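You operate a simulated robot arm through the tools that you are given. There is no shell and no other tool. Be economical: measure what you need, move in short steps, check, and stop when the job is done.

You run a simulated two-armed robot. Do the job below in one go: nothing can be reset, and whatever is moved stays where it is left.

TASK
Take the blue-rim white cone and leave it on the fourth rack shelf from the bottom. Then take the purple brush on the white bench and put it away on the top of the grey side table. Then take the plain white tube on the white bench and put it away on the light table. Do these in the order given. Set down upright: blue-rim white cone.

Only the result counts: the job must be done as asked and must still hold three seconds after the hand-in. Knocking over, shifting, dropping, spilling or breaking anything else fails it.

THE ROBOT
Two 7-joint arms with two-finger parallel grippers on one trunk, on a base that drives. Base frame: it is fixed to the floor where the robot stands at the start and does not move with it; the origin is under the middle of the robot, x ahead of it, y to its left, z up. Lengths are in m, angles in rad, forces in N, time in s.
The left shoulder is at the start at [0.05, 0.161, 1.098], the right one opposite. With the tool pointing down near the work surface each hand reaches from about 0.1 to 0.58 m from the robot's upright axis, wherever it stands, measured 20 degrees to its own side. Places, roughly: fourth rack shelf [0.6, -0.5, 1.3]; light table [-1.2, -1, 0.9]; plain white tube [1.25, -1, 0.75]; purple brush [1, -1, 0.75]; top of the grey side table [1.3, 3.5, 0.7]. Payload 3.43 kg a hand.
Tool frame (each hand has its own): the origin (TCP) lies between the finger pads and is the grasp point; the fingertips stand 0.03 m ahead of it; z points along the fingers, y is the line along which they close. The gripper opens to 0.094 m. The fingers are 0.028 m wide and 0.01 m thick; the gripper's body (0.05 by 0.096 m) begins 0.055 m behind the TCP.
Orientation is that of the tool frame in the base frame, as [roll, pitch, yaw] about the fixed x, y, z axes, in that order (R = Rz(yaw) Ry(pitch) Rx(roll)). With the fingers straight down and closing along the base's y, the tool's x points along the base's -x, its y along +y and its z along -z.

THE INTERFACE
- The arms move only by the tool drive_tool. It takes "left_plan", "right_plan" or both (then of equal length, played together; a hand with none holds still); each is a list of rows, each a list of 7 numbers: the finger opening in m, from 0 to 0.094, then the shift along the tool's x, y, z in units of 200 mm (1.0 is 200 mm), then the turn, a rotation vector about the tool's x, y, z in units of 90 degrees (1.0 is 90 degrees). In form: [[fingers, x, y, z, rx, ry, rz], ...]. A call has 1 to 20 rows; each row is the pose to reach, as a shift and turn from the pose commanded when the call began, along the tool's axes at that moment. A call with a number of a shift or a turn outside -1 to 1 is refused whole. Rows are played at 5 a second. More than 0.05 m and 0.15 rad between two rows, or a gripper value outside its range, and nothing of the call is played. A pose out of reach is approached as far as the arm can. The call stops where the force on the tool passes 40 N (or 10 N more than at its start, if that is more) or the arm is blocked; 0.2 s more then pass. Each finger travels about 0.045 m/s and halts on what it meets, pressing with about 21 N; the grip force reading is that of the motor and also rises with nothing between the fingers. The clock runs only during rows and for 0.2 s after the last one: add rows that repeat a pose to give the fingers time. The reply holds the time, the measured pose of the TCP, the force on the tool along the base axes, the opening and the grip force, in the units named above and with some noise, with the torque about the TCP (base axes, N m) and any sound that the robot's microphone picked up, and new pictures: "pictures" is both (left out), scene, wrist or none (wrist: the cameras of the hands that moved).
- Cameras (640 x 400 px; columns grow to the right, rows downward): "scene" is now at [0.1237, -0.0416, 1.2328]; the picture's right is [-0.36, -0.93, 0.00], its down [-0.48, 0.18, -0.86] and it looks along [0.80, -0.31, -0.51] (base axes); focal length 214 px, centre (320, 200). "left" rides on the left gripper at [0.076, -0.014, -0.103] in its tool frame; the picture's right is [0.18, 0.98, 0.00], its down [-0.75, 0.14, -0.64] and it looks along [-0.63, 0.12, 0.77] (tool axes); focal length 243 px, centre (320, 200). "right" rides on the right gripper at [0.076, 0.014, -0.102] in its tool frame; the picture's right is [-0.18, 0.98, 0.00], its down [-0.75, -0.14, -0.64] and it looks along [-0.63, -0.12, 0.77] (tool axes); focal length 243 px, centre (320, 200). There is no depth. A picture from a camera that has moved, and an enlarged one, comes with that camera's place and axes in the base frame and with its lens. The place of the scene camera against the robot may be out by one fixed shift of up to 0.012 m in any direction.
- lift_body(by): slides the trunk up (or, below 0, down) by that many m; the arms and the scene camera ride with it, the base frame stays. It gives what a move gives, with no picture.
- roll_base(legs): drives the robot by 1 to 6 legs, each [ahead, left, turn to the left] in m, m and rad, along the robot's own axes; the way and the turn of a leg run together, so that a leg with both is an arc; at most 1.5 m and 3.142 rad a leg. The arms and the cameras ride along, it lands a little off, and it stops where it bumps. It gives what a move gives, and a new picture of the scene camera.
- pan_tilt(pan, tilt): turns the head with the scene camera to pan (to the left, within 1.396 rad either way) and tilt (down, from -0.506 to 1.204), counted from straight ahead of the robot. It gives what a move gives, and a new picture of the scene camera.
- zoom(camera, box): a new picture of the part [left, top, right, bottom] of that camera's present view, enlarged. It takes no simulated time.
- job_done(): hands the job in; it is judged then, once.

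Go step by step. Nothing tells you exact positions but the pictures and the camera data: compare them with the known pose of the tool, close in by small moves and look again before you grip or let go. The budget is 165 turns and 260 pictures, counting those below and the enlarged ones. Unless the task says otherwise, let go and move clear before handing in, and close with one line.

The tools are called as name(argument=value, ...) on one line, values as JSON. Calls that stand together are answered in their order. drive_tool: Moves the arms, as the interface text tells. Its arguments: {"type":"object","properties":{"left_plan":{"type":"array","items":{"type":"array","items":{"type":"number"}}},"right_plan":{"type":"array","items":{"type":"array","items":{"type":"number"}}},"pictures":{"type":"string","enum":["both","scene","wrist","none"]}},"required":[]} The other tools are called the same way: lift_body (by) slides the trunk up or down; roll_base (legs) drives the base; pan_tilt (pan, tilt) turns the head that bears the scene camera; zoom (camera, box) takes an enlarged picture of a part of a camera's view; job_done () hands the job in.

At the start:

```text
clock: 0.0
left_tool_pos: [0.2834, -0.0024, 1.1492]
left_tcp_rot: [-3.141, 0.001, -3.141]
left_force: [-0.3, -0.7, -0.2]
left_moment: [0.02, 0.04, 0.01]
left_gripper_width: 0.0939
left_grasp_force: 0.1
right_tool_pos: [0.2888, -0.3739, 1.0004]
right_tcp_rot: [-3.14, 0.001, 3.141]
right_force: [-0.1, -0.3, -0.3]
right_moment: [-0.04, -0.01, -0.02]
right_gripper_width: 0.0939
right_grasp_force: 0.2
trunk travel left (down, up): [-0.125, 0.142]
robot x, y, heading: [-0.0048, -0.0021, -0.0]
head pan, tilt: [-0.37, 0.536]
```

scene: 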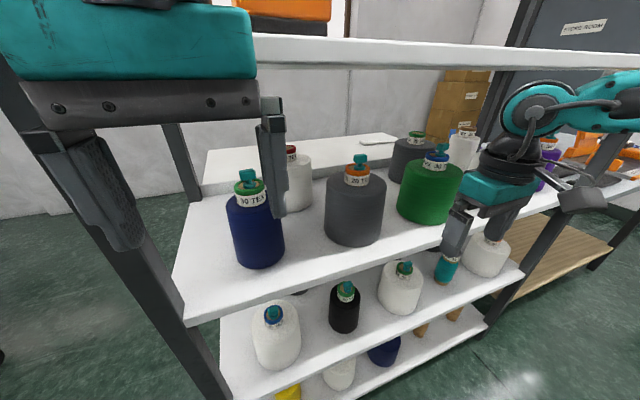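
right: 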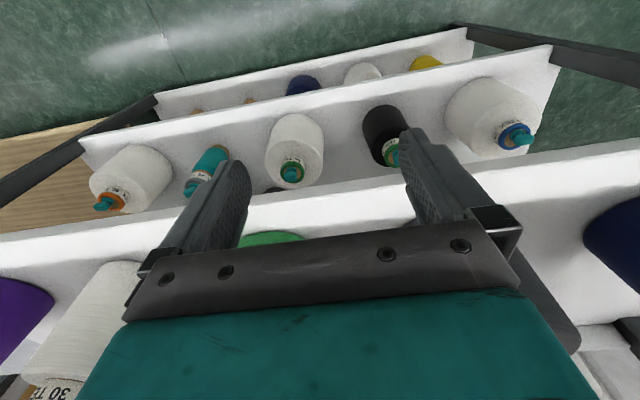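
left: 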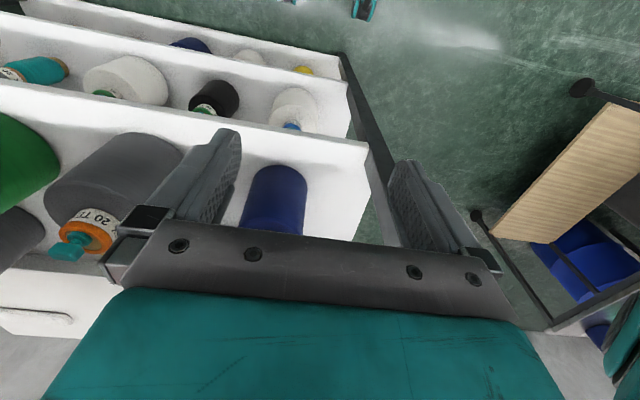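

I see a rack with thread cones on several shelves; a white cone with a blue rim seems to be on the lower shelf at left. I'll enlarge the view and check for other candidates.

zoom(camera="scene", box=[160, 230, 480, 400])

zoom(camera="scene", box=[360, 100, 640, 280])

pan_tilt(pan=-0.7, tilt=0.0)

```text
2.00 times, centred on (320, 315) of scene
camera zoom: at [0.1237, -0.0416, 1.2328], right [-0.36, -0.93, 0.0], down [-0.48, 0.18, -0.86], along [0.8, -0.31, -0.51], focal length 429 px, centre (320, -30)
```

zoom: 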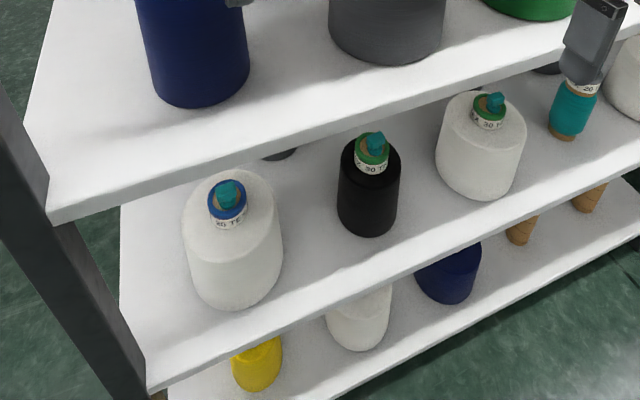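

```text
2.22 times, centred on (500, 190) of scene
camera zoom: at [0.1237, -0.0416, 1.2328], right [-0.36, -0.93, 0.0], down [-0.48, 0.18, -0.86], along [0.8, -0.31, -0.51], focal length 477 px, centre (-80, 222)
```

zoom: 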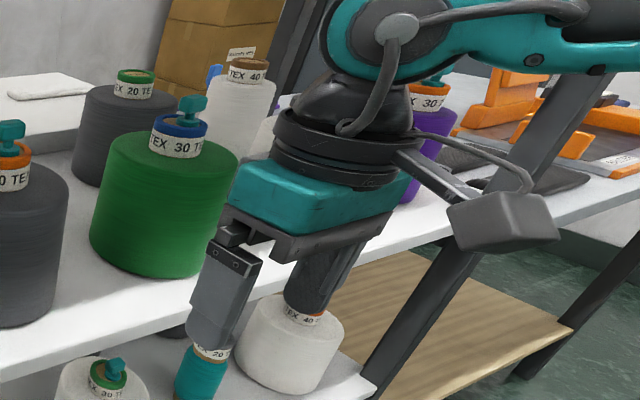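

```text
clock: 1.0
left_tool_pos: [0.284, -0.0034, 1.1495]
left_tcp_rot: [-3.141, 0.001, 3.141]
left_force: [-0.3, 0.1, -0.3]
left_moment: [0.0, 0.01, 0.02]
left_gripper_width: 0.0942
left_grasp_force: 0.1
right_tool_pos: [0.2895, -0.374, 1.0002]
right_tcp_rot: [-3.141, 0.0, 3.141]
right_force: [-0.4, 0.1, 0.1]
right_moment: [0.01, 0.01, -0.01]
right_gripper_width: 0.0939
right_grasp_force: 0.2
trunk travel left (down, up): [-0.125, 0.142]
robot x, y, heading: [-0.0029, -0.0006, -0.003]
head pan, tilt: [-0.7, 0.0]
camera scene: at [0.1085, -0.067, 1.2822], right [-0.64, -0.77, 0.0], down [0.0, 0.0, -1.0], along [0.77, -0.64, 0.0], focal length 214 px, centre (320, 200)
```

scene: 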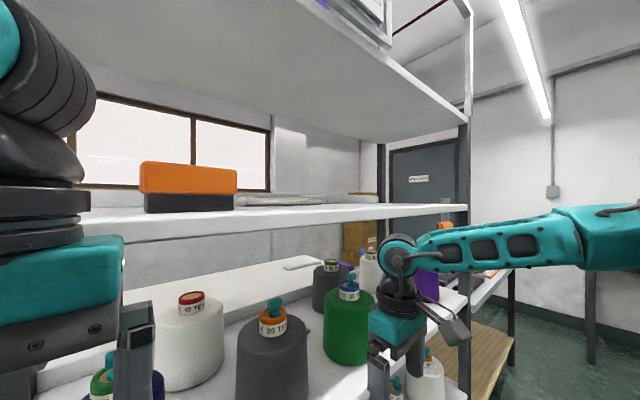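

The blue-rim white cone is on shelf 2 near (0.44, -0.04), under shelf 3. I'll look over the fourth shelf and its surroundings for a free spot.

pan_tilt(pan=0.0, tilt=0.0)

pan_tilt(pan=-0.3, tilt=0.9)

pan_tilt(pan=0.9, tilt=0.3)

pan_tilt(pan=-1.39, tilt=0.3)

```text
clock: 2.0
left_tool_pos: [0.2826, -0.0013, 1.1497]
left_tcp_rot: [3.141, 0.0, -3.141]
left_force: [-0.4, 0.1, 0.1]
left_moment: [-0.01, 0.0, -0.03]
left_gripper_width: 0.0943
left_grasp_force: 0.0
right_tool_pos: [0.2895, -0.3749, 1.0005]
right_tcp_rot: [-3.14, 0.001, -3.141]
right_force: [-0.1, -0.3, -0.1]
right_moment: [0.02, 0.01, 0.01]
right_gripper_width: 0.0938
right_grasp_force: 0.0
trunk travel left (down, up): [-0.125, 0.142]
robot x, y, heading: [0.0008, 0.0038, -0.003]
head pan, tilt: [0.0, 0.0]
camera scene: at [0.1296, -0.0091, 1.2822], right [0.0, -1.0, 0.0], down [0.0, 0.0, -1.0], along [1.0, 0.0, 0.0], focal length 214 px, centre (320, 200)
```

scene: 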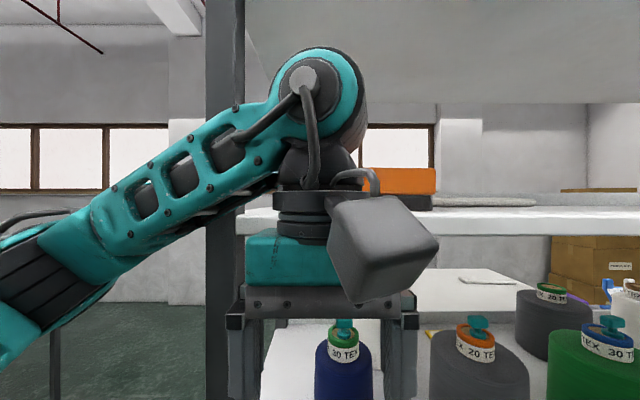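

```text
clock: 3.2
left_tool_pos: [0.2841, -0.0017, 1.1487]
left_tcp_rot: [3.135, -0.005, -3.137]
left_force: [0.4, 0.2, 0.6]
left_moment: [0.01, 0.03, -0.01]
left_gripper_width: 0.094
left_grasp_force: 0.0
right_tool_pos: [0.2899, -0.3743, 1.0015]
right_tcp_rot: [-3.141, 0.002, 3.14]
right_force: [-0.8, -0.5, -0.4]
right_moment: [0.02, 0.0, 0.01]
right_gripper_width: 0.0942
right_grasp_force: 0.1
trunk travel left (down, up): [-0.125, 0.142]
robot x, y, heading: [0.0026, -0.0029, -0.003]
head pan, tilt: [-0.3, 0.901]
camera scene: at [0.1203, -0.0297, 1.2151], right [-0.25, -0.97, 0.0], down [-0.65, 0.17, -0.74], along [0.72, -0.18, -0.67], focal length 214 px, centre (320, 200)
```

scene: 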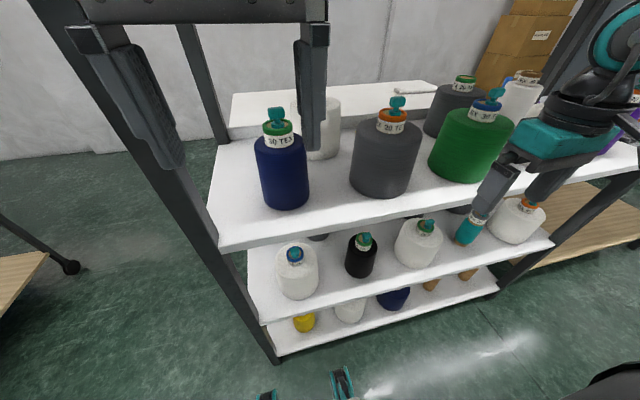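

```text
clock: 4.6
left_tool_pos: [0.2835, -0.0023, 1.1491]
left_tcp_rot: [3.141, 0.0, 3.141]
left_force: [0.0, -0.4, 0.6]
left_moment: [-0.02, -0.03, -0.03]
left_gripper_width: 0.094
left_grasp_force: 0.0
right_tool_pos: [0.2894, -0.374, 0.9995]
right_tcp_rot: [-3.141, 0.001, -3.142]
right_force: [0.0, -0.2, 0.9]
right_moment: [-0.03, 0.02, -0.03]
right_gripper_width: 0.0941
right_grasp_force: 0.0
trunk travel left (down, up): [-0.125, 0.142]
robot x, y, heading: [0.003, -0.0018, 0.001]
head pan, tilt: [0.901, 0.3]
camera scene: at [0.0977, 0.0641, 1.2545], right [0.78, -0.62, 0.0], down [-0.18, -0.23, -0.96], along [0.59, 0.75, -0.3], focal length 214 px, centre (320, 200)
```

scene: 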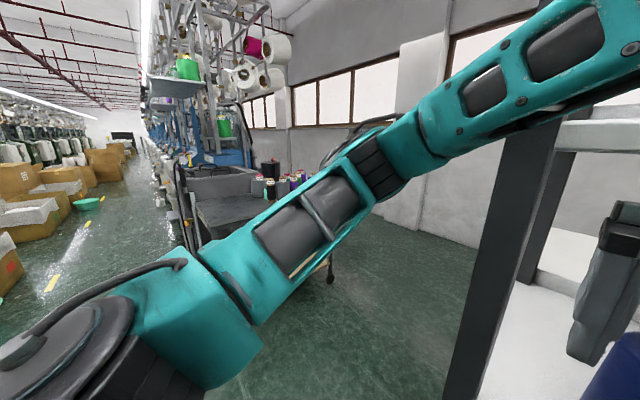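

```text
clock: 6.8
left_tool_pos: [0.2834, -0.0015, 1.1499]
left_tcp_rot: [3.141, 0.001, -3.14]
left_force: [-0.3, 0.5, 0.1]
left_moment: [0.03, 0.03, -0.03]
left_gripper_width: 0.094
left_grasp_force: 0.0
right_tool_pos: [0.2897, -0.3722, 1.0007]
right_tcp_rot: [-3.141, 0.0, -3.141]
right_force: [0.1, -0.6, -0.2]
right_moment: [0.0, -0.02, -0.02]
right_gripper_width: 0.0941
right_grasp_force: 0.0
trunk travel left (down, up): [-0.125, 0.142]
robot x, y, heading: [-0.0016, 0.001, -0.001]
head pan, tilt: [-1.389, 0.3]
camera scene: at [0.0565, -0.1008, 1.2545], right [-0.98, -0.18, 0.0], down [-0.05, 0.29, -0.96], along [0.17, -0.94, -0.3], focal length 214 px, centre (320, 200)
```

scene: 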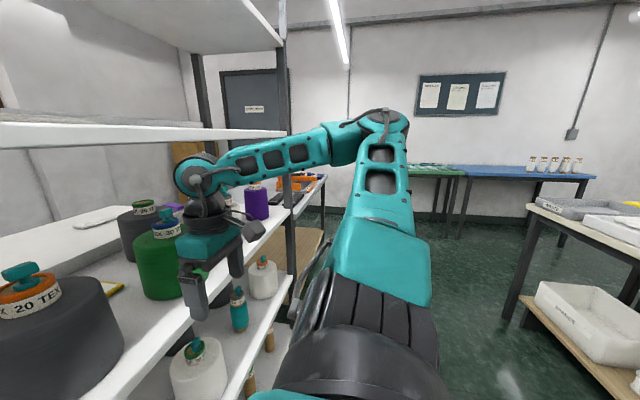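

The cone stands on shelf 2; I'll look again with a settled view to measure it closely.

pan_tilt(pan=-0.1, tilt=0.9)

zoom(camera="scene", box=[160, 180, 360, 305])

```text
clock: 8.2
left_tool_pos: [0.2848, -0.0007, 1.1498]
left_tcp_rot: [-3.14, -0.005, -3.136]
left_force: [0.1, 0.8, -0.8]
left_moment: [0.01, 0.0, 0.0]
left_gripper_width: 0.0943
left_grasp_force: 0.0
right_tool_pos: [0.2909, -0.3733, 1.0001]
right_tcp_rot: [3.141, 0.001, 3.14]
right_force: [0.1, 0.1, 0.5]
right_moment: [0.03, -0.04, 0.02]
right_gripper_width: 0.094
right_grasp_force: 0.1
trunk travel left (down, up): [-0.125, 0.142]
robot x, y, heading: [0.0026, -0.0028, 0.003]
head pan, tilt: [-0.099, 0.901]
camera scene: at [0.1159, -0.0371, 1.2114], right [-0.35, -0.94, 0.0], down [-0.66, 0.24, -0.71], along [0.66, -0.25, -0.71], focal length 214 px, centre (320, 200)
```

scene: 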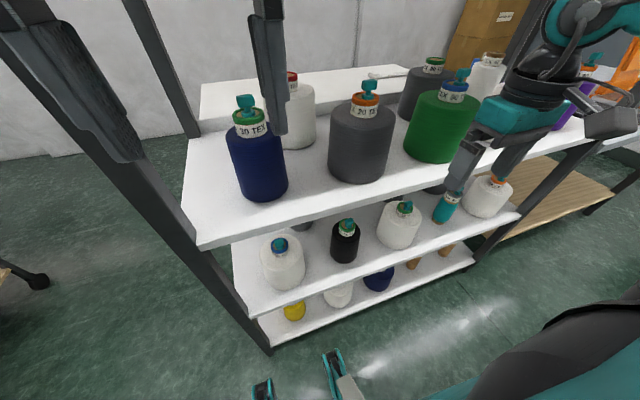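

```text
3.20 times, centred on (260, 242) of scene
camera zoom: at [0.1159, -0.0371, 1.2114], right [-0.35, -0.94, 0.0], down [-0.66, 0.24, -0.71], along [0.66, -0.25, -0.71], focal length 686 px, centre (512, 64)
```

zoom: 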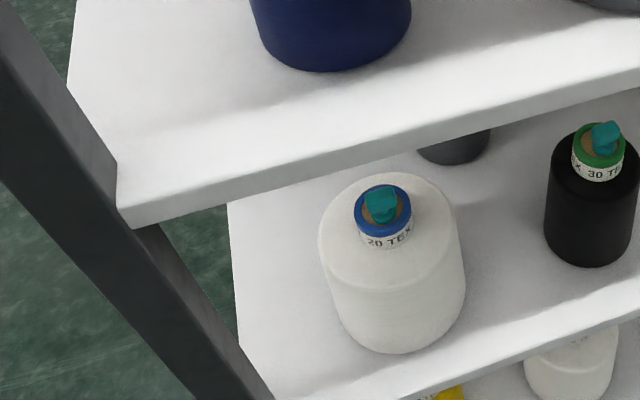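

The rim of the cone is about (0.47, -0.04, 0.66), so it must be gripped by its core tube with a level hand from the front. I'll back off a bit and turn the left hand level.

roll_base(legs=[[-0.2, 0.0, 0.0]])

drive_tool(left_plan=[[0.094, 0, 0, 0, 0, -0.09, 0], [0.094, 0, 0, 0, 0, -0.18, 0], [0.094, 0, 0, 0, 0, -0.27, 0], [0.094, 0, 0, 0, 0, -0.36, 0], [0.094, 0, 0, 0, 0, -0.45, 0], [0.094, 0, 0, 0, 0, -0.54, 0], [0.094, 0, 0, 0, 0, -0.63, 0], [0.094, 0, 0, 0, 0, -0.72, 0], [0.094, 0, 0, 0, 0, -0.81, 0], [0.094, 0, 0, 0, 0, -0.9, 0], [0.094, 0, 0, 0, 0, -1.0, 0], [0.094, 0, 0, 0, 0, -1.0, 0]])

```text
clock: 9.8
left_tool_pos: [0.0817, 0.0005, 1.1502]
left_tcp_rot: [-3.14, -0.002, -3.125]
left_force: [-0.3, 0.8, 0.0]
left_moment: [0.01, -0.02, -0.03]
left_gripper_width: 0.0941
left_grasp_force: 0.0
right_tool_pos: [0.0893, -0.3728, 1.0001]
right_tcp_rot: [3.141, 0.0, -3.134]
right_force: [-0.3, 0.2, 0.0]
right_moment: [0.02, -0.02, 0.03]
right_gripper_width: 0.094
right_grasp_force: 0.0
trunk travel left (down, up): [-0.125, 0.142]
robot x, y, heading: [-0.2011, 0.0003, 0.009]
head pan, tilt: [-0.099, 0.901]
camera scene: at [-0.0874, -0.0368, 1.2115], right [-0.33, -0.94, 0.0], down [-0.67, 0.24, -0.71], along [0.67, -0.24, -0.71], focal length 214 px, centre (320, 200)
```

scene: 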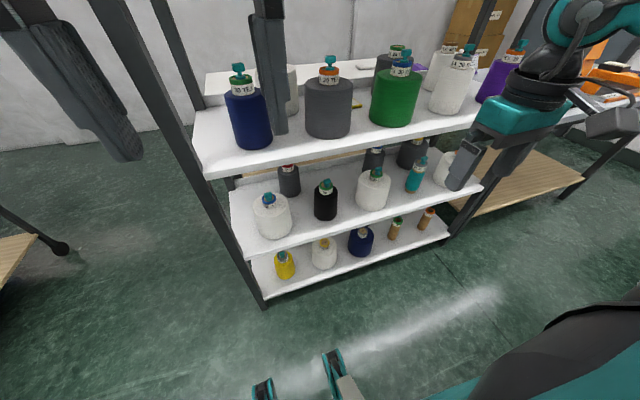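

```text
refused: row 11 steps farther than a row can; nothing moved
```

The back-off is done, but the turn was refused for step size. I'll check the other white cones' rims and redo the turn with smaller steps.

zoom(camera="scene", box=[220, 30, 540, 290])

drive_tool(left_plan=[[0.094, 0, 0, 0, 0, -0.09, 0], [0.094, 0, 0, 0, 0, -0.18, 0], [0.094, 0, 0, 0, 0, -0.27, 0], [0.094, 0, 0, 0, 0, -0.36, 0], [0.094, 0, 0, 0, 0, -0.45, 0], [0.094, 0, 0, 0, 0, -0.54, 0], [0.094, 0, 0, 0, 0, -0.63, 0], [0.094, 0, 0, 0, 0, -0.72, 0], [0.094, 0, 0, 0, 0, -0.81, 0], [0.094, 0, 0, 0, 0, -0.9, 0], [0.094, 0, 0, 0, 0, -0.96, 0], [0.094, 0, 0, 0, 0, -1.0, 0], [0.094, 0, 0, 0, 0, -1.0, 0]])

```text
1.54 times, centred on (380, 160) of scene
camera zoom: at [-0.0874, -0.0368, 1.2115], right [-0.33, -0.94, 0.0], down [-0.67, 0.24, -0.71], along [0.67, -0.24, -0.71], focal length 330 px, centre (228, 262)
```

zoom: 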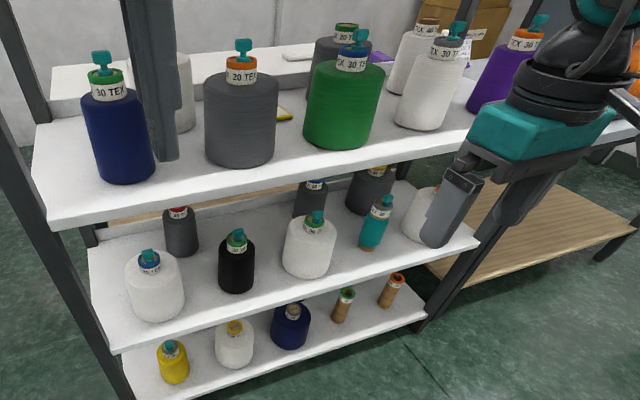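

```text
clock: 11.8
left_tool_pos: [0.1132, 0.0033, 1.1766]
left_tcp_rot: [-2.821, 1.129, -2.679]
left_force: [-0.5, -1.0, 0.0]
left_moment: [0.0, 0.0, -0.04]
left_gripper_width: 0.0943
left_grasp_force: 0.1
right_tool_pos: [0.0903, -0.3718, 0.9995]
right_tcp_rot: [3.141, 0.0, -3.133]
right_force: [1.1, 0.8, 0.2]
right_moment: [-0.05, 0.02, -0.03]
right_gripper_width: 0.0937
right_grasp_force: 0.1
trunk travel left (down, up): [-0.125, 0.142]
robot x, y, heading: [-0.2035, -0.0043, 0.012]
head pan, tilt: [-0.099, 0.901]
stopped in row 9 (left hand): the arm was blocked; the commanded pose is now the measured one
camera scene: at [-0.133, -0.0772, 1.201], right [-0.92, -0.4, 0.0], down [-0.32, 0.73, -0.61], along [0.24, -0.56, -0.79], focal length 214 px, centre (320, 200)
camera left: at [-0.0044, -0.038, 1.1509], right [-0.24, 0.92, -0.3], down [-0.32, 0.22, 0.92], along [0.92, 0.31, 0.24], focal length 243 px, centre (320, 200)
```

scene: 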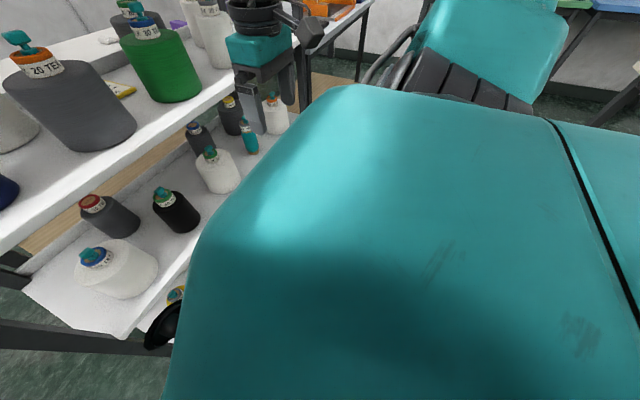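
left: 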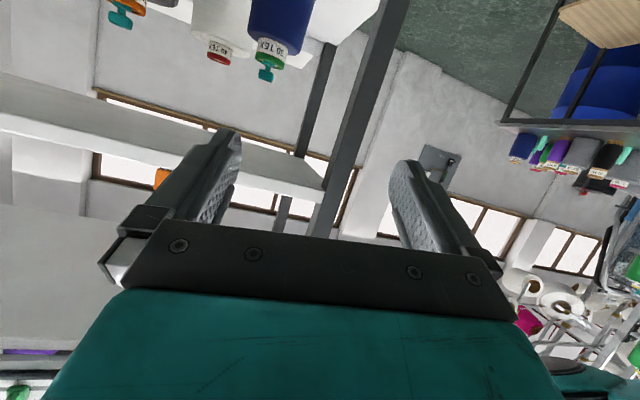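

The left wrist ran into the head, which also skewed the camera. I'll move the hand forward and down away from the head before finishing the turn.

drive_tool(left_plan=[[0.094, 0.0, 0, 0.2, 0, 0, 0], [0.094, 0.1, 0, 0.4, 0, 0, 0], [0.094, 0.2, 0, 0.55, 0, 0, 0], [0.094, 0.35, 0, 0.7, 0, 0, 0], [0.094, 0.5, 0, 0.75, 0, 0, 0], [0.094, 0.5, 0, 0.75, 0, 0, 0]])

pan_tilt(pan=0.0, tilt=0.4)

```text
clock: 13.2
left_tool_pos: [0.209, -0.0072, 1.0251]
left_tcp_rot: [-2.837, 1.142, -2.708]
left_force: [0.4, -0.1, -0.9]
left_moment: [-0.01, 0.02, -0.03]
left_gripper_width: 0.0939
left_grasp_force: 0.2
right_tool_pos: [0.091, -0.3714, 1.0002]
right_tcp_rot: [-3.141, 0.0, -3.134]
right_force: [-1.2, -0.1, -0.2]
right_moment: [-0.01, 0.02, 0.0]
right_gripper_width: 0.0939
right_grasp_force: 0.1
trunk travel left (down, up): [-0.125, 0.142]
robot x, y, heading: [-0.2023, 0.0012, 0.007]
head pan, tilt: [-0.099, 0.901]
camera scene: at [-0.0884, -0.0163, 1.2022], right [-0.09, -1.0, 0.0], down [-0.78, 0.07, -0.62], along [0.62, -0.06, -0.78], focal length 214 px, centre (320, 200)
camera left: at [0.0896, -0.0444, 0.9985], right [-0.22, 0.93, -0.29], down [-0.32, 0.21, 0.92], along [0.92, 0.3, 0.26], focal length 243 px, centre (320, 200)
```

scene: 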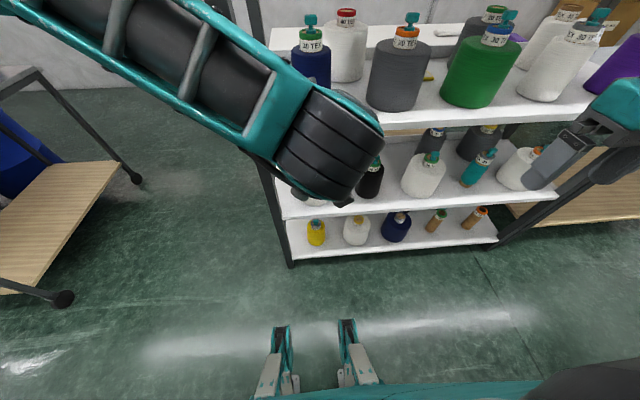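
left: 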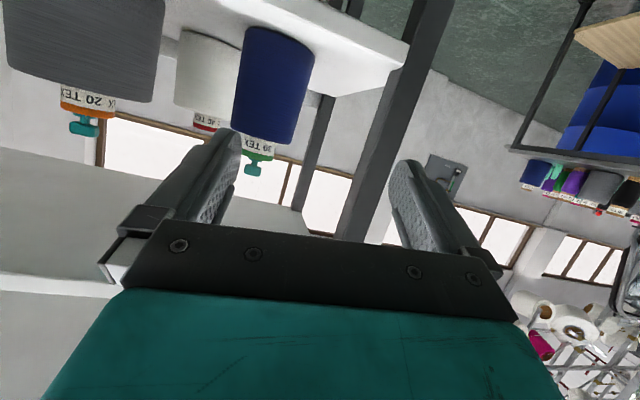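

```text
clock: 14.1
left_tool_pos: [0.2084, -0.0067, 1.0257]
left_tcp_rot: [-2.838, 1.141, -2.706]
left_force: [0.7, 0.0, 0.4]
left_moment: [0.02, -0.01, 0.0]
left_gripper_width: 0.0938
left_grasp_force: 0.0
right_tool_pos: [0.0905, -0.3711, 1.0]
right_tcp_rot: [3.142, 0.001, -3.133]
right_force: [-0.1, -0.3, -0.4]
right_moment: [0.02, -0.02, 0.01]
right_gripper_width: 0.0941
right_grasp_force: 0.2
trunk travel left (down, up): [-0.125, 0.142]
robot x, y, heading: [-0.2031, -0.0004, 0.005]
head pan, tilt: [0.0, 0.4]
camera scene: at [-0.0709, -0.0087, 1.2452], right [0.01, -1.0, 0.0], down [-0.39, 0.0, -0.92], along [0.92, 0.01, -0.39], focal length 214 px, centre (320, 200)
```

scene: 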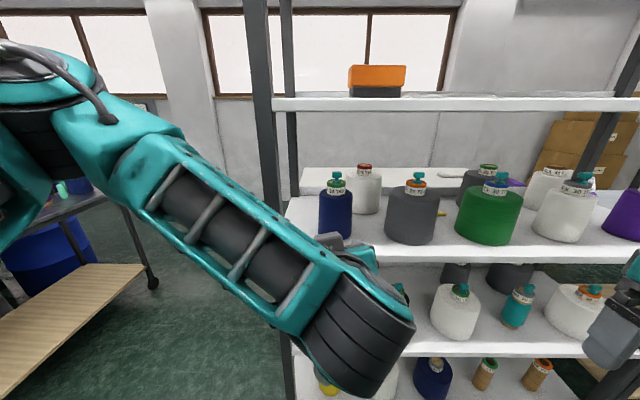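

Shelf 4's top is at about z 1.266, with an orange box near the middle left. I'll finish levelling the hand and lower the trunk.

drive_tool(left_plan=[[0.094, 0.0, 0, 0.0, 0.02, -0.064, 0.025], [0.094, 0.0, 0, 0.0, 0.041, -0.128, 0.05], [0.094, 0.0, 0, 0.0, 0.062, -0.192, 0.075], [0.094, 0.0, 0, 0.0, 0.083, -0.256, 0.099], [0.094, 0.0, 0, 0.0, 0.083, -0.256, 0.099]], pictures="none")

lift_body(by=-0.12)

```text
clock: 15.3
left_tool_pos: [0.2092, -0.005, 1.0264]
left_tcp_rot: [0.252, 1.567, 0.25]
left_force: [0.3, 0.8, 0.8]
left_moment: [0.02, 0.0, 0.04]
left_gripper_width: 0.094
left_grasp_force: 0.0
right_tool_pos: [0.0913, -0.3716, 0.9996]
right_tcp_rot: [-3.142, -0.001, -3.134]
right_force: [0.2, 0.0, 0.6]
right_moment: [0.02, 0.02, 0.05]
right_gripper_width: 0.094
right_grasp_force: 0.0
trunk travel left (down, up): [-0.125, 0.142]
robot x, y, heading: [-0.2, -0.0014, 0.009]
head pan, tilt: [0.0, 0.4]
```

```text
clock: 16.8
left_tool_pos: [0.2101, -0.006, 0.9052]
left_tcp_rot: [0.217, 1.571, 0.215]
left_force: [-0.2, 0.6, -0.7]
left_moment: [0.02, 0.02, -0.01]
left_gripper_width: 0.0937
left_grasp_force: 0.0
right_tool_pos: [0.0899, -0.3722, 0.8801]
right_tcp_rot: [3.141, 0.0, -3.133]
right_force: [0.6, 0.8, 0.6]
right_moment: [0.02, 0.01, 0.02]
right_gripper_width: 0.0941
right_grasp_force: 0.1
trunk travel left (down, up): [-0.005, 0.262]
robot x, y, heading: [-0.2023, -0.0022, 0.011]
head pan, tilt: [0.0, 0.4]
```

The hand is level and the trunk is lowered. Now I'll bring the hand down to core-tube height in front of the rack.

drive_tool(left_plan=[[0.094, 0.24, -0.04, 0, 0, 0, 0], [0.094, 0.48, -0.08, 0, 0, 0, 0], [0.094, 0.72, -0.12, 0, 0, 0, 0], [0.094, 0.96, -0.16, 0, 0, 0, 0], [0.094, 1.0, -0.17, 0.2, 0, 0, 0], [0.094, 1.0, -0.17, 0.2, 0, 0, 0]])

```text
clock: 18.2
left_tool_pos: [0.2513, -0.0401, 0.7073]
left_tcp_rot: [2.108, 1.569, 2.107]
left_force: [0.3, -0.1, 0.2]
left_moment: [0.02, -0.04, -0.02]
left_gripper_width: 0.0939
left_grasp_force: 0.1
right_tool_pos: [0.0912, -0.3721, 0.8807]
right_tcp_rot: [3.14, 0.0, -3.134]
right_force: [-0.1, 0.8, -0.1]
right_moment: [0.04, -0.04, 0.01]
right_gripper_width: 0.0941
right_grasp_force: 0.1
trunk travel left (down, up): [-0.005, 0.262]
robot x, y, heading: [-0.2012, -0.0006, 0.007]
head pan, tilt: [0.0, 0.4]
camera scene: at [-0.0709, -0.0087, 1.1252], right [0.01, -1.0, 0.0], down [-0.39, 0.0, -0.92], along [0.92, 0.01, -0.39], focal length 214 px, centre (320, 200)
camera left: at [0.1491, -0.0536, 0.6313], right [0.0, 0.98, -0.18], down [-0.64, 0.14, 0.75], along [0.77, 0.12, 0.63], focal length 243 px, centre (320, 200)
```

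scene: 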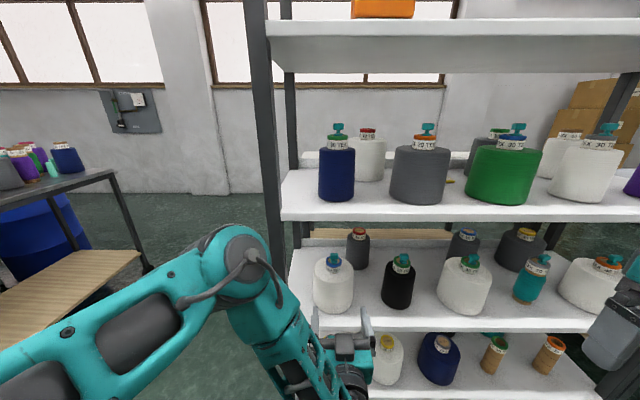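
left: 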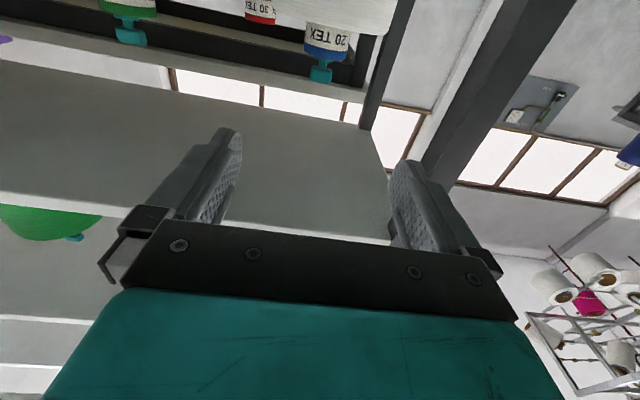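

Both cameras now see the cone's rim. I'll enlarge for exact triangulation.

zoom(camera="scene", box=[280, 230, 400, 330])

zoom(camera="left", box=[240, 0, 400, 100])

```text
4.00 times, centred on (340, 280) of scene
camera zoom: at [-0.0709, -0.0087, 1.1252], right [0.01, -1.0, 0.0], down [-0.39, 0.0, -0.92], along [0.92, 0.01, -0.39], focal length 858 px, centre (240, -120)
```

zoom: 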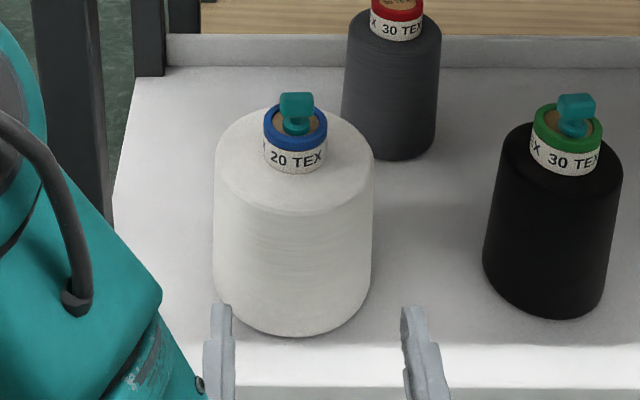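

```text
4.00 times, centred on (320, 50) of left
camera zoom: at [0.1491, -0.0536, 0.6313], right [0.0, 0.98, -0.18], down [-0.64, 0.14, 0.75], along [0.77, 0.12, 0.63], focal length 970 px, centre (320, 800)
```

zoom: 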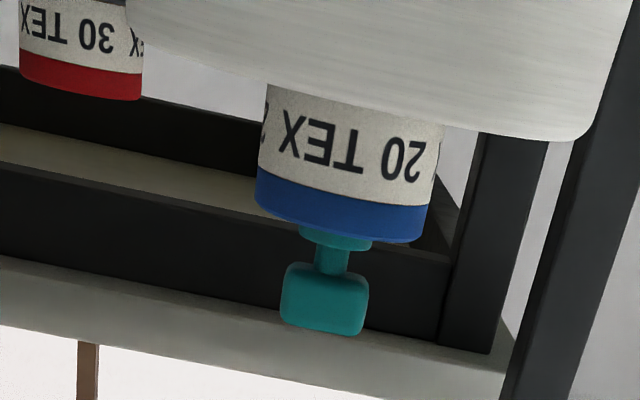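

Triangulation gives the core's rim top at (0.483, -0.038, 0.682), diameter about 0.05. I'll lower the hand to z 0.66, then drive 0.12 forward.

drive_tool(left_plan=[[0.094, 0.12, 0.01, 0, 0, 0, 0], [0.094, 0.225, 0.01, 0, 0, 0, 0], [0.094, 0.225, 0.01, 0, 0, 0, 0]], pictures="none")

roll_base(legs=[[0.12, 0.0, 0.0]])

zoom(camera="left", box=[0, 0, 640, 400])

```text
clock: 19.0
left_tool_pos: [0.2435, -0.0517, 0.6961]
left_tcp_rot: [2.75, 1.571, 2.752]
left_force: [0.4, -0.2, -1.5]
left_moment: [-0.02, -0.02, 0.0]
left_gripper_width: 0.094
left_grasp_force: 0.1
left hand out of reach, approached as far as the arm can: row 1, 2, 3
right_tool_pos: [0.0897, -0.3724, 0.8799]
right_tcp_rot: [-3.141, 0.001, -3.133]
right_force: [-0.2, -0.5, 0.4]
right_moment: [-0.01, 0.02, 0.01]
right_gripper_width: 0.094
right_grasp_force: 0.1
trunk travel left (down, up): [-0.005, 0.262]
robot x, y, heading: [-0.2031, -0.0028, 0.004]
head pan, tilt: [0.0, 0.4]
```

```text
clock: 20.3
left_tool_pos: [0.3639, -0.0508, 0.698]
left_tcp_rot: [2.76, 1.569, 2.764]
left_force: [-0.1, -0.2, 0.0]
left_moment: [-0.03, 0.02, 0.0]
left_gripper_width: 0.094
left_grasp_force: 0.2
right_tool_pos: [0.2111, -0.3703, 0.8794]
right_tcp_rot: [-3.141, 0.0, -3.131]
right_force: [-0.2, 0.2, 0.4]
right_moment: [-0.02, -0.02, 0.05]
right_gripper_width: 0.0943
right_grasp_force: 0.0
trunk travel left (down, up): [-0.005, 0.262]
robot x, y, heading: [-0.0837, -0.001, 0.008]
head pan, tilt: [0.0, 0.4]
camera scene: at [0.0502, -0.0074, 1.1252], right [0.01, -1.0, 0.0], down [-0.39, 0.0, -0.92], along [0.92, 0.01, -0.39], focal length 214 px, centre (320, 200)
```

scene: 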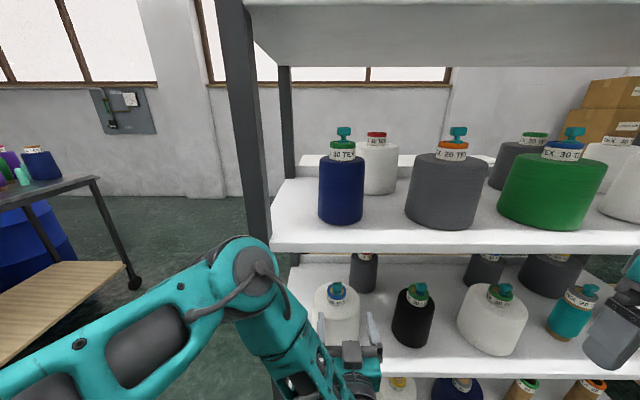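

```text
1.00 times, centred on (320, 200) of left
camera zoom: at [0.2635, -0.065, 0.6216], right [0.0, 0.98, -0.18], down [-0.64, 0.14, 0.75], along [0.77, 0.12, 0.63], focal length 243 px, centre (320, 200)
```

zoom: 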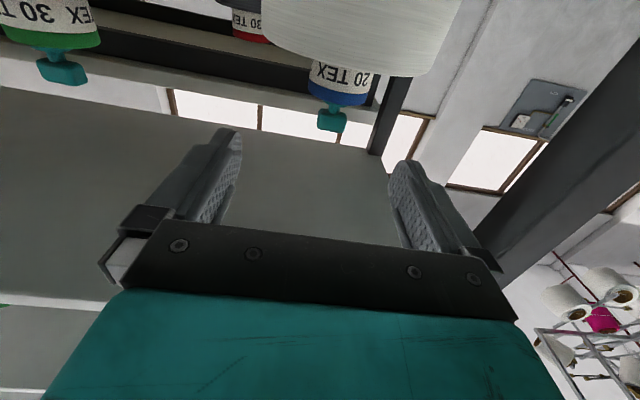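

The level pose can't go lower here, so I'll tip the hand about 25° down, which is easier for the wrist and keeps its camera clear of the cone.

drive_tool(left_plan=[[0.094, 0, 0, 0, 0, 0.09, 0], [0.094, 0, 0, 0, 0, 0.18, 0], [0.094, 0, 0, 0, 0, 0.278, 0], [0.094, 0, 0, 0, 0, 0.278, 0]])

```text
refused: row 3 steps farther than a row can; nothing moved
```

drive_tool(left_plan=[[0.094, 0, 0, 0, 0, 0.09, 0], [0.094, 0, 0, 0, 0, 0.18, 0], [0.094, 0, 0, 0, 0, 0.27, 0], [0.094, 0, 0, 0, 0, 0.278, 0]])

```text
clock: 21.3
left_tool_pos: [0.366, -0.0502, 0.698]
left_tcp_rot: [3.14, 1.13, -3.139]
left_force: [0.3, -0.7, -0.5]
left_moment: [-0.05, 0.04, 0.01]
left_gripper_width: 0.0941
left_grasp_force: 0.2
right_tool_pos: [0.2108, -0.3709, 0.8802]
right_tcp_rot: [3.14, 0.0, -3.13]
right_force: [-0.8, -1.2, -0.2]
right_moment: [0.01, -0.01, -0.02]
right_gripper_width: 0.094
right_grasp_force: 0.0
trunk travel left (down, up): [-0.005, 0.262]
robot x, y, heading: [-0.082, 0.0019, 0.01]
head pan, tilt: [0.0, 0.4]
camera scene: at [0.0501, -0.0073, 1.1252], right [0.01, -1.0, 0.0], down [-0.39, 0.0, -0.92], along [0.92, 0.01, -0.39], focal length 214 px, centre (320, 200)
camera left: at [0.2408, -0.0648, 0.6728], right [-0.08, 0.98, -0.17], down [-0.26, 0.14, 0.96], along [0.96, 0.12, 0.24], focal length 243 px, centre (320, 200)
```

scene: 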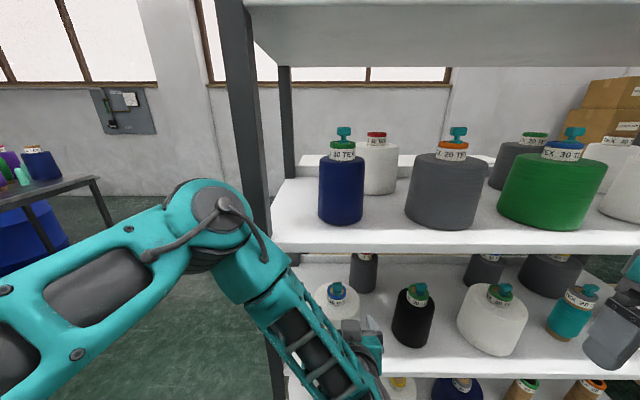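
left: 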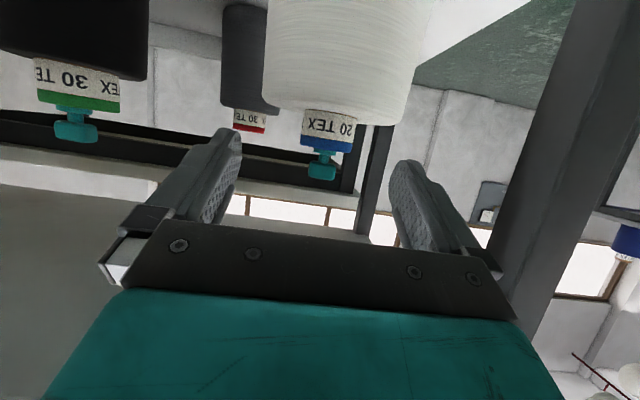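

The rim recomputes to (0.483, -0.036, 0.681), consistent. I'll advance halfway and check.

drive_tool(left_plan=[[0.094, 0, 0.07, 0.08, 0, 0, 0], [0.094, -0.045, 0.07, 0.26, 0, 0, 0], [0.094, -0.045, 0.07, 0.26, 0, 0, 0]])

```text
clock: 22.1
left_tool_pos: [0.4154, -0.0359, 0.6841]
left_tcp_rot: [3.14, 1.134, 3.141]
left_force: [0.1, -0.1, 0.8]
left_moment: [0.01, 0.01, 0.0]
left_gripper_width: 0.0939
left_grasp_force: 0.1
right_tool_pos: [0.2105, -0.37, 0.8805]
right_tcp_rot: [3.141, 0.001, -3.132]
right_force: [0.4, -0.8, -0.1]
right_moment: [-0.02, 0.0, -0.03]
right_gripper_width: 0.0942
right_grasp_force: 0.1
trunk travel left (down, up): [-0.005, 0.262]
robot x, y, heading: [-0.0793, 0.0005, 0.013]
head pan, tilt: [0.0, 0.4]
camera scene: at [0.0502, -0.0074, 1.1252], right [0.01, -1.0, 0.0], down [-0.39, 0.0, -0.92], along [0.92, 0.01, -0.39], focal length 214 px, centre (320, 200)
camera left: at [0.2918, -0.0502, 0.6589], right [-0.08, 0.98, -0.17], down [-0.26, 0.14, 0.96], along [0.96, 0.12, 0.25], focal length 243 px, centre (320, 200)
```

scene: 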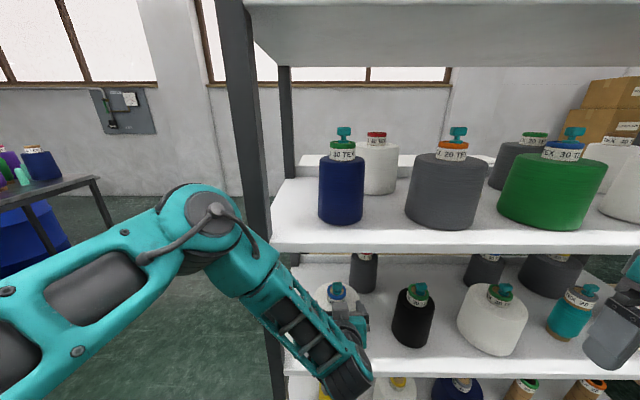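
left: 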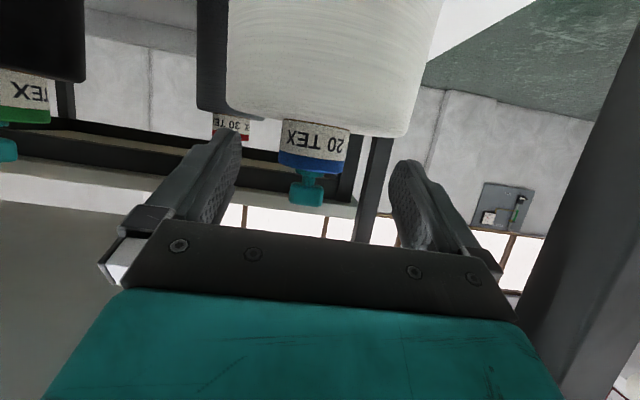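

Alignment is good. I'll advance the rest of the way and look before closing.

drive_tool(left_plan=[[0.094, -0.02, 0, 0.14, 0, 0, 0], [0.094, -0.04, 0, 0.274, 0, 0, 0], [0.094, -0.04, 0, 0.274, 0, 0, 0]])

zoom(camera="left", box=[160, 60, 480, 260])

```text
clock: 22.9
left_tool_pos: [0.468, -0.0338, 0.6748]
left_tcp_rot: [-3.14, 1.149, -3.139]
left_force: [-11.7, -2.7, 36.3]
left_moment: [0.33, -0.5, 0.24]
left_gripper_width: 0.0939
left_grasp_force: 0.0
right_tool_pos: [0.2093, -0.3704, 0.8808]
right_tcp_rot: [3.141, 0.003, -3.131]
right_force: [-0.1, 0.5, 2.3]
right_moment: [-0.01, -0.03, 0.02]
right_gripper_width: 0.0939
right_grasp_force: 0.1
trunk travel left (down, up): [-0.005, 0.262]
robot x, y, heading: [-0.082, 0.0002, 0.014]
head pan, tilt: [0.0, 0.4]
camera scene: at [0.0467, -0.0074, 1.1263], right [0.01, -1.0, 0.0], down [-0.39, 0.0, -0.92], along [0.92, 0.01, -0.39], focal length 214 px, centre (320, 200)
camera left: at [0.3446, -0.0496, 0.6476], right [-0.08, 0.98, -0.17], down [-0.28, 0.14, 0.95], along [0.96, 0.12, 0.26], focal length 243 px, centre (320, 200)
```

scene: 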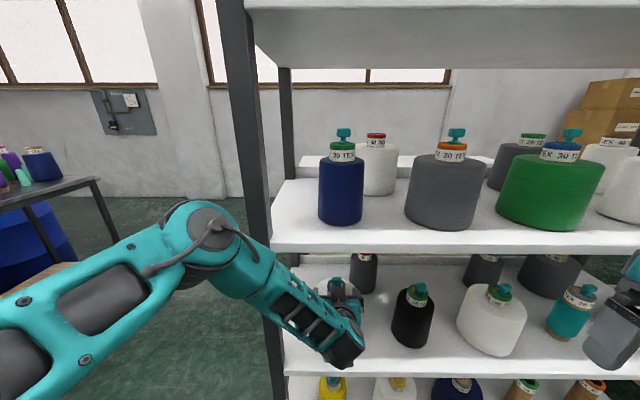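
left: 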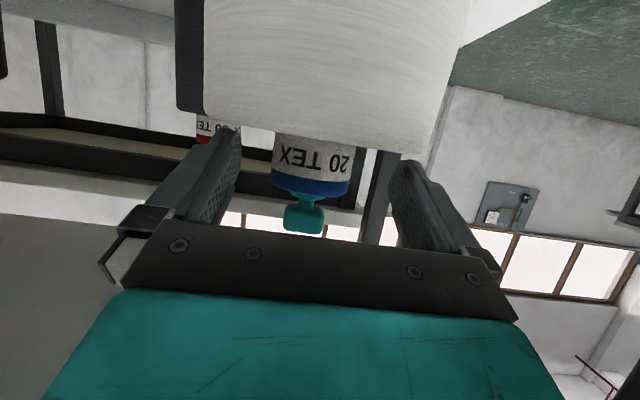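

```text
2.00 times, centred on (320, 160) of left
camera zoom: at [0.3446, -0.0496, 0.6476], right [-0.08, 0.98, -0.17], down [-0.28, 0.14, 0.95], along [0.96, 0.12, 0.26], focal length 485 px, centre (320, 280)
```

zoom: 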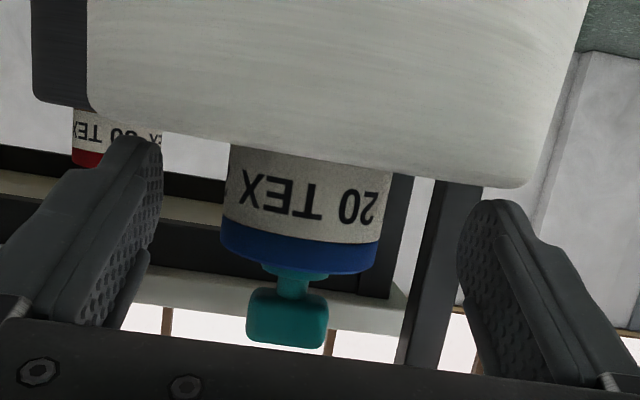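

There is a 36 N upward force: the fingertips rest on the cone's shoulder. I'll raise the hand about 2 cm and level it a little.

drive_tool(left_plan=[[0.094, -0.09, 0, -0.043, 0, 0, 0], [0.094, -0.09, 0, -0.043, 0, -0.08, 0], [0.094, -0.09, 0, -0.043, 0, -0.111, 0], [0.094, -0.09, 0, -0.043, 0, -0.111, 0]], pictures="wrist")

zoom(camera="left", box=[160, 60, 480, 260])

```text
clock: 23.9
left_tool_pos: [0.4674, -0.0351, 0.6877]
left_tcp_rot: [3.139, 1.307, 3.139]
left_force: [-0.3, 0.1, -0.3]
left_moment: [0.02, 0.0, 0.0]
left_gripper_width: 0.0937
left_grasp_force: 0.1
right_tool_pos: [0.2118, -0.3705, 0.8796]
right_tcp_rot: [-3.142, 0.0, -3.131]
right_force: [1.2, 0.0, 0.8]
right_moment: [-0.01, -0.02, 0.01]
right_gripper_width: 0.094
right_grasp_force: 0.2
trunk travel left (down, up): [-0.005, 0.262]
robot x, y, heading: [-0.082, -0.0015, 0.005]
head pan, tilt: [0.0, 0.4]
camera left: at [0.3498, -0.0497, 0.6405], right [-0.05, 0.98, -0.18], down [-0.42, 0.14, 0.9], along [0.9, 0.12, 0.41], focal length 243 px, centre (320, 200)
```

left: 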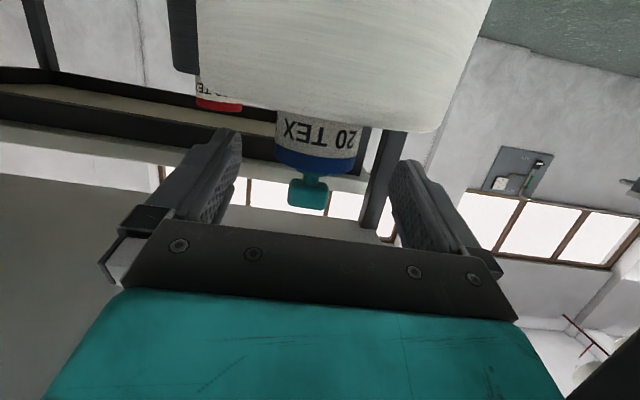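

```text
2.00 times, centred on (320, 160) of left
camera zoom: at [0.3498, -0.0497, 0.6405], right [-0.05, 0.98, -0.18], down [-0.42, 0.14, 0.9], along [0.9, 0.12, 0.41], focal length 485 px, centre (320, 280)
```

zoom: 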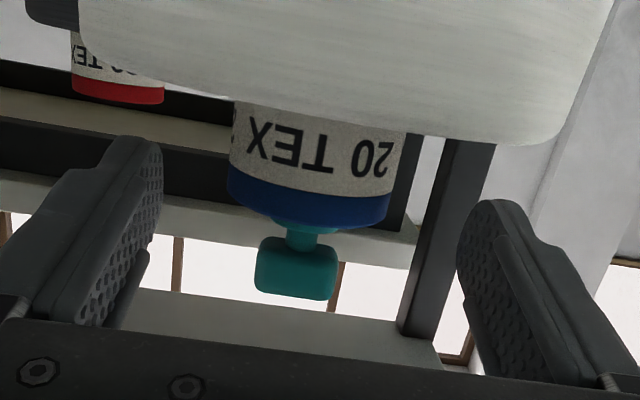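

The hand is free of contact. I'll lower 1 cm so the pads cover the rim and label band, then close.

drive_tool(left_plan=[[0.094, 0.048, -0.015, 0.03, 0, 0, 0], [0.094, 0.048, -0.015, 0.03, 0, 0, 0]], pictures="none")

drive_tool(left_plan=[[0.04, 0, 0, 0, 0, 0, 0], [0.04, 0, 0, 0, 0, 0, 0], [0.03, 0, 0, 0, 0, 0, 0], [0.03, 0, 0, 0, 0, 0, 0], [0.03, 0, 0, 0, 0, 0, 0], [0.03, 0, 0, 0, 0, 0, 0]])

```text
clock: 24.5
left_tool_pos: [0.4713, -0.0384, 0.6765]
left_tcp_rot: [3.138, 1.308, 3.139]
left_force: [-0.3, -0.1, 0.2]
left_moment: [0.01, -0.01, 0.03]
left_gripper_width: 0.0938
left_grasp_force: 0.1
right_tool_pos: [0.2109, -0.3698, 0.8815]
right_tcp_rot: [3.14, -0.001, -3.131]
right_force: [0.0, 0.3, 0.3]
right_moment: [0.0, 0.01, 0.01]
right_gripper_width: 0.094
right_grasp_force: 0.1
trunk travel left (down, up): [-0.005, 0.262]
robot x, y, heading: [-0.08, -0.0011, 0.014]
head pan, tilt: [0.0, 0.4]
```

```text
clock: 25.9
left_tool_pos: [0.4725, -0.0386, 0.6766]
left_tcp_rot: [3.139, 1.306, -3.141]
left_force: [0.4, -2.1, -0.2]
left_moment: [-0.14, 0.03, -0.14]
left_gripper_width: 0.0496
left_grasp_force: 21.2
right_tool_pos: [0.2107, -0.3703, 0.8794]
right_tcp_rot: [-3.141, -0.001, -3.131]
right_force: [0.2, 0.0, 0.0]
right_moment: [-0.02, -0.04, -0.01]
right_gripper_width: 0.0941
right_grasp_force: 0.0
trunk travel left (down, up): [-0.005, 0.262]
robot x, y, heading: [-0.0787, -0.0042, 0.008]
head pan, tilt: [0.0, 0.4]
camera scene: at [0.0502, -0.0074, 1.1252], right [0.01, -1.0, 0.0], down [-0.39, 0.0, -0.92], along [0.92, 0.01, -0.39], focal length 214 px, centre (320, 200)
camera left: at [0.3536, -0.0532, 0.6301], right [-0.05, 0.98, -0.18], down [-0.42, 0.14, 0.9], along [0.9, 0.12, 0.41], focal length 243 px, centre (320, 200)
```

scene: 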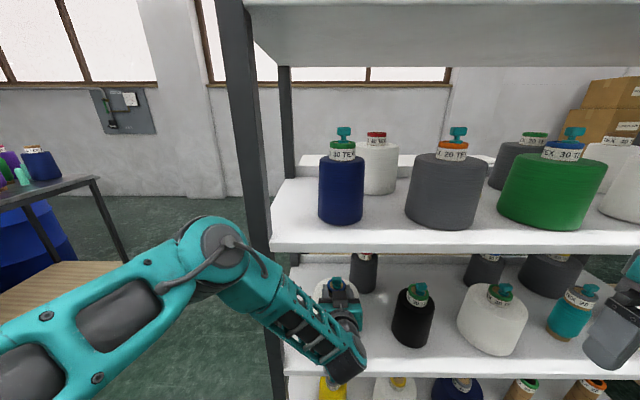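
left: 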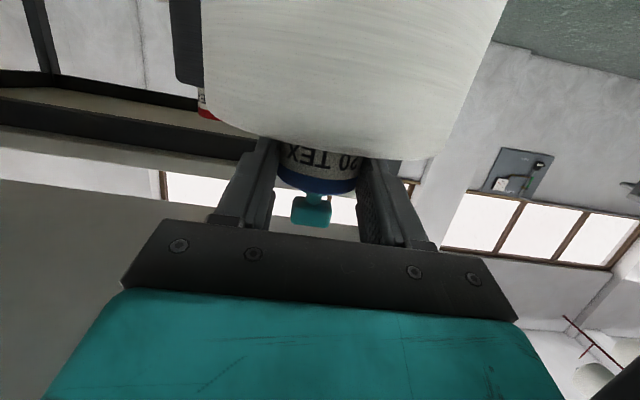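

The core is gripped at 0.050 m with 21 N. I'll lift it 3 cm and check.

drive_tool(left_plan=[[0.03, -0.05, 0, -0.013, 0, 0, 0], [0.03, -0.1, 0, -0.026, 0, 0, 0], [0.03, -0.145, 0, -0.039, 0, 0, 0], [0.03, -0.145, 0, -0.039, 0, 0, 0]])

```text
clock: 26.9
left_tool_pos: [0.4725, -0.039, 0.7067]
left_tcp_rot: [3.139, 1.305, 3.14]
left_force: [0.6, 0.6, -5.3]
left_moment: [0.0, 0.18, 0.01]
left_gripper_width: 0.0497
left_grasp_force: 21.1
right_tool_pos: [0.2125, -0.3702, 0.8799]
right_tcp_rot: [-3.141, 0.002, -3.129]
right_force: [-0.7, -0.5, 0.1]
right_moment: [-0.01, -0.02, -0.02]
right_gripper_width: 0.0939
right_grasp_force: 0.0
trunk travel left (down, up): [-0.005, 0.262]
robot x, y, heading: [-0.0835, -0.0014, 0.011]
head pan, tilt: [0.0, 0.4]
camera scene: at [0.0506, -0.0074, 1.1251], right [0.01, -1.0, 0.0], down [-0.39, 0.0, -0.92], along [0.92, 0.01, -0.39], focal length 214 px, centre (320, 200)
camera left: at [0.3539, -0.0536, 0.6592], right [-0.05, 0.98, -0.18], down [-0.42, 0.14, 0.9], along [0.9, 0.12, 0.41], focal length 243 px, centre (320, 200)
```

scene: 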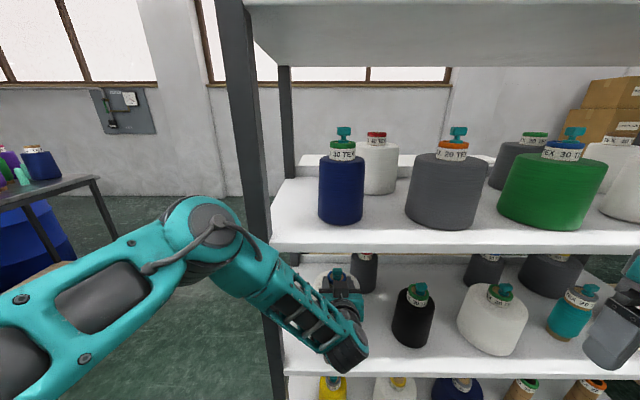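
left: 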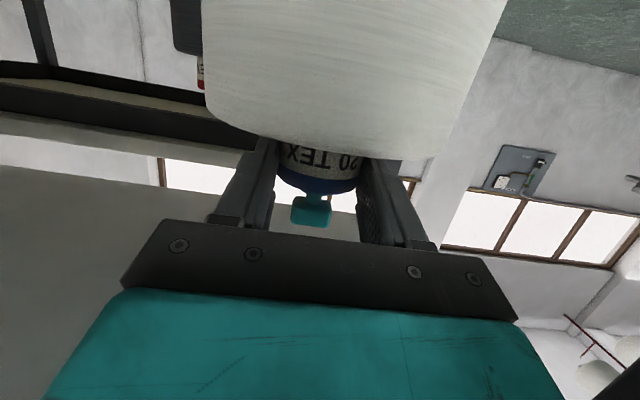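

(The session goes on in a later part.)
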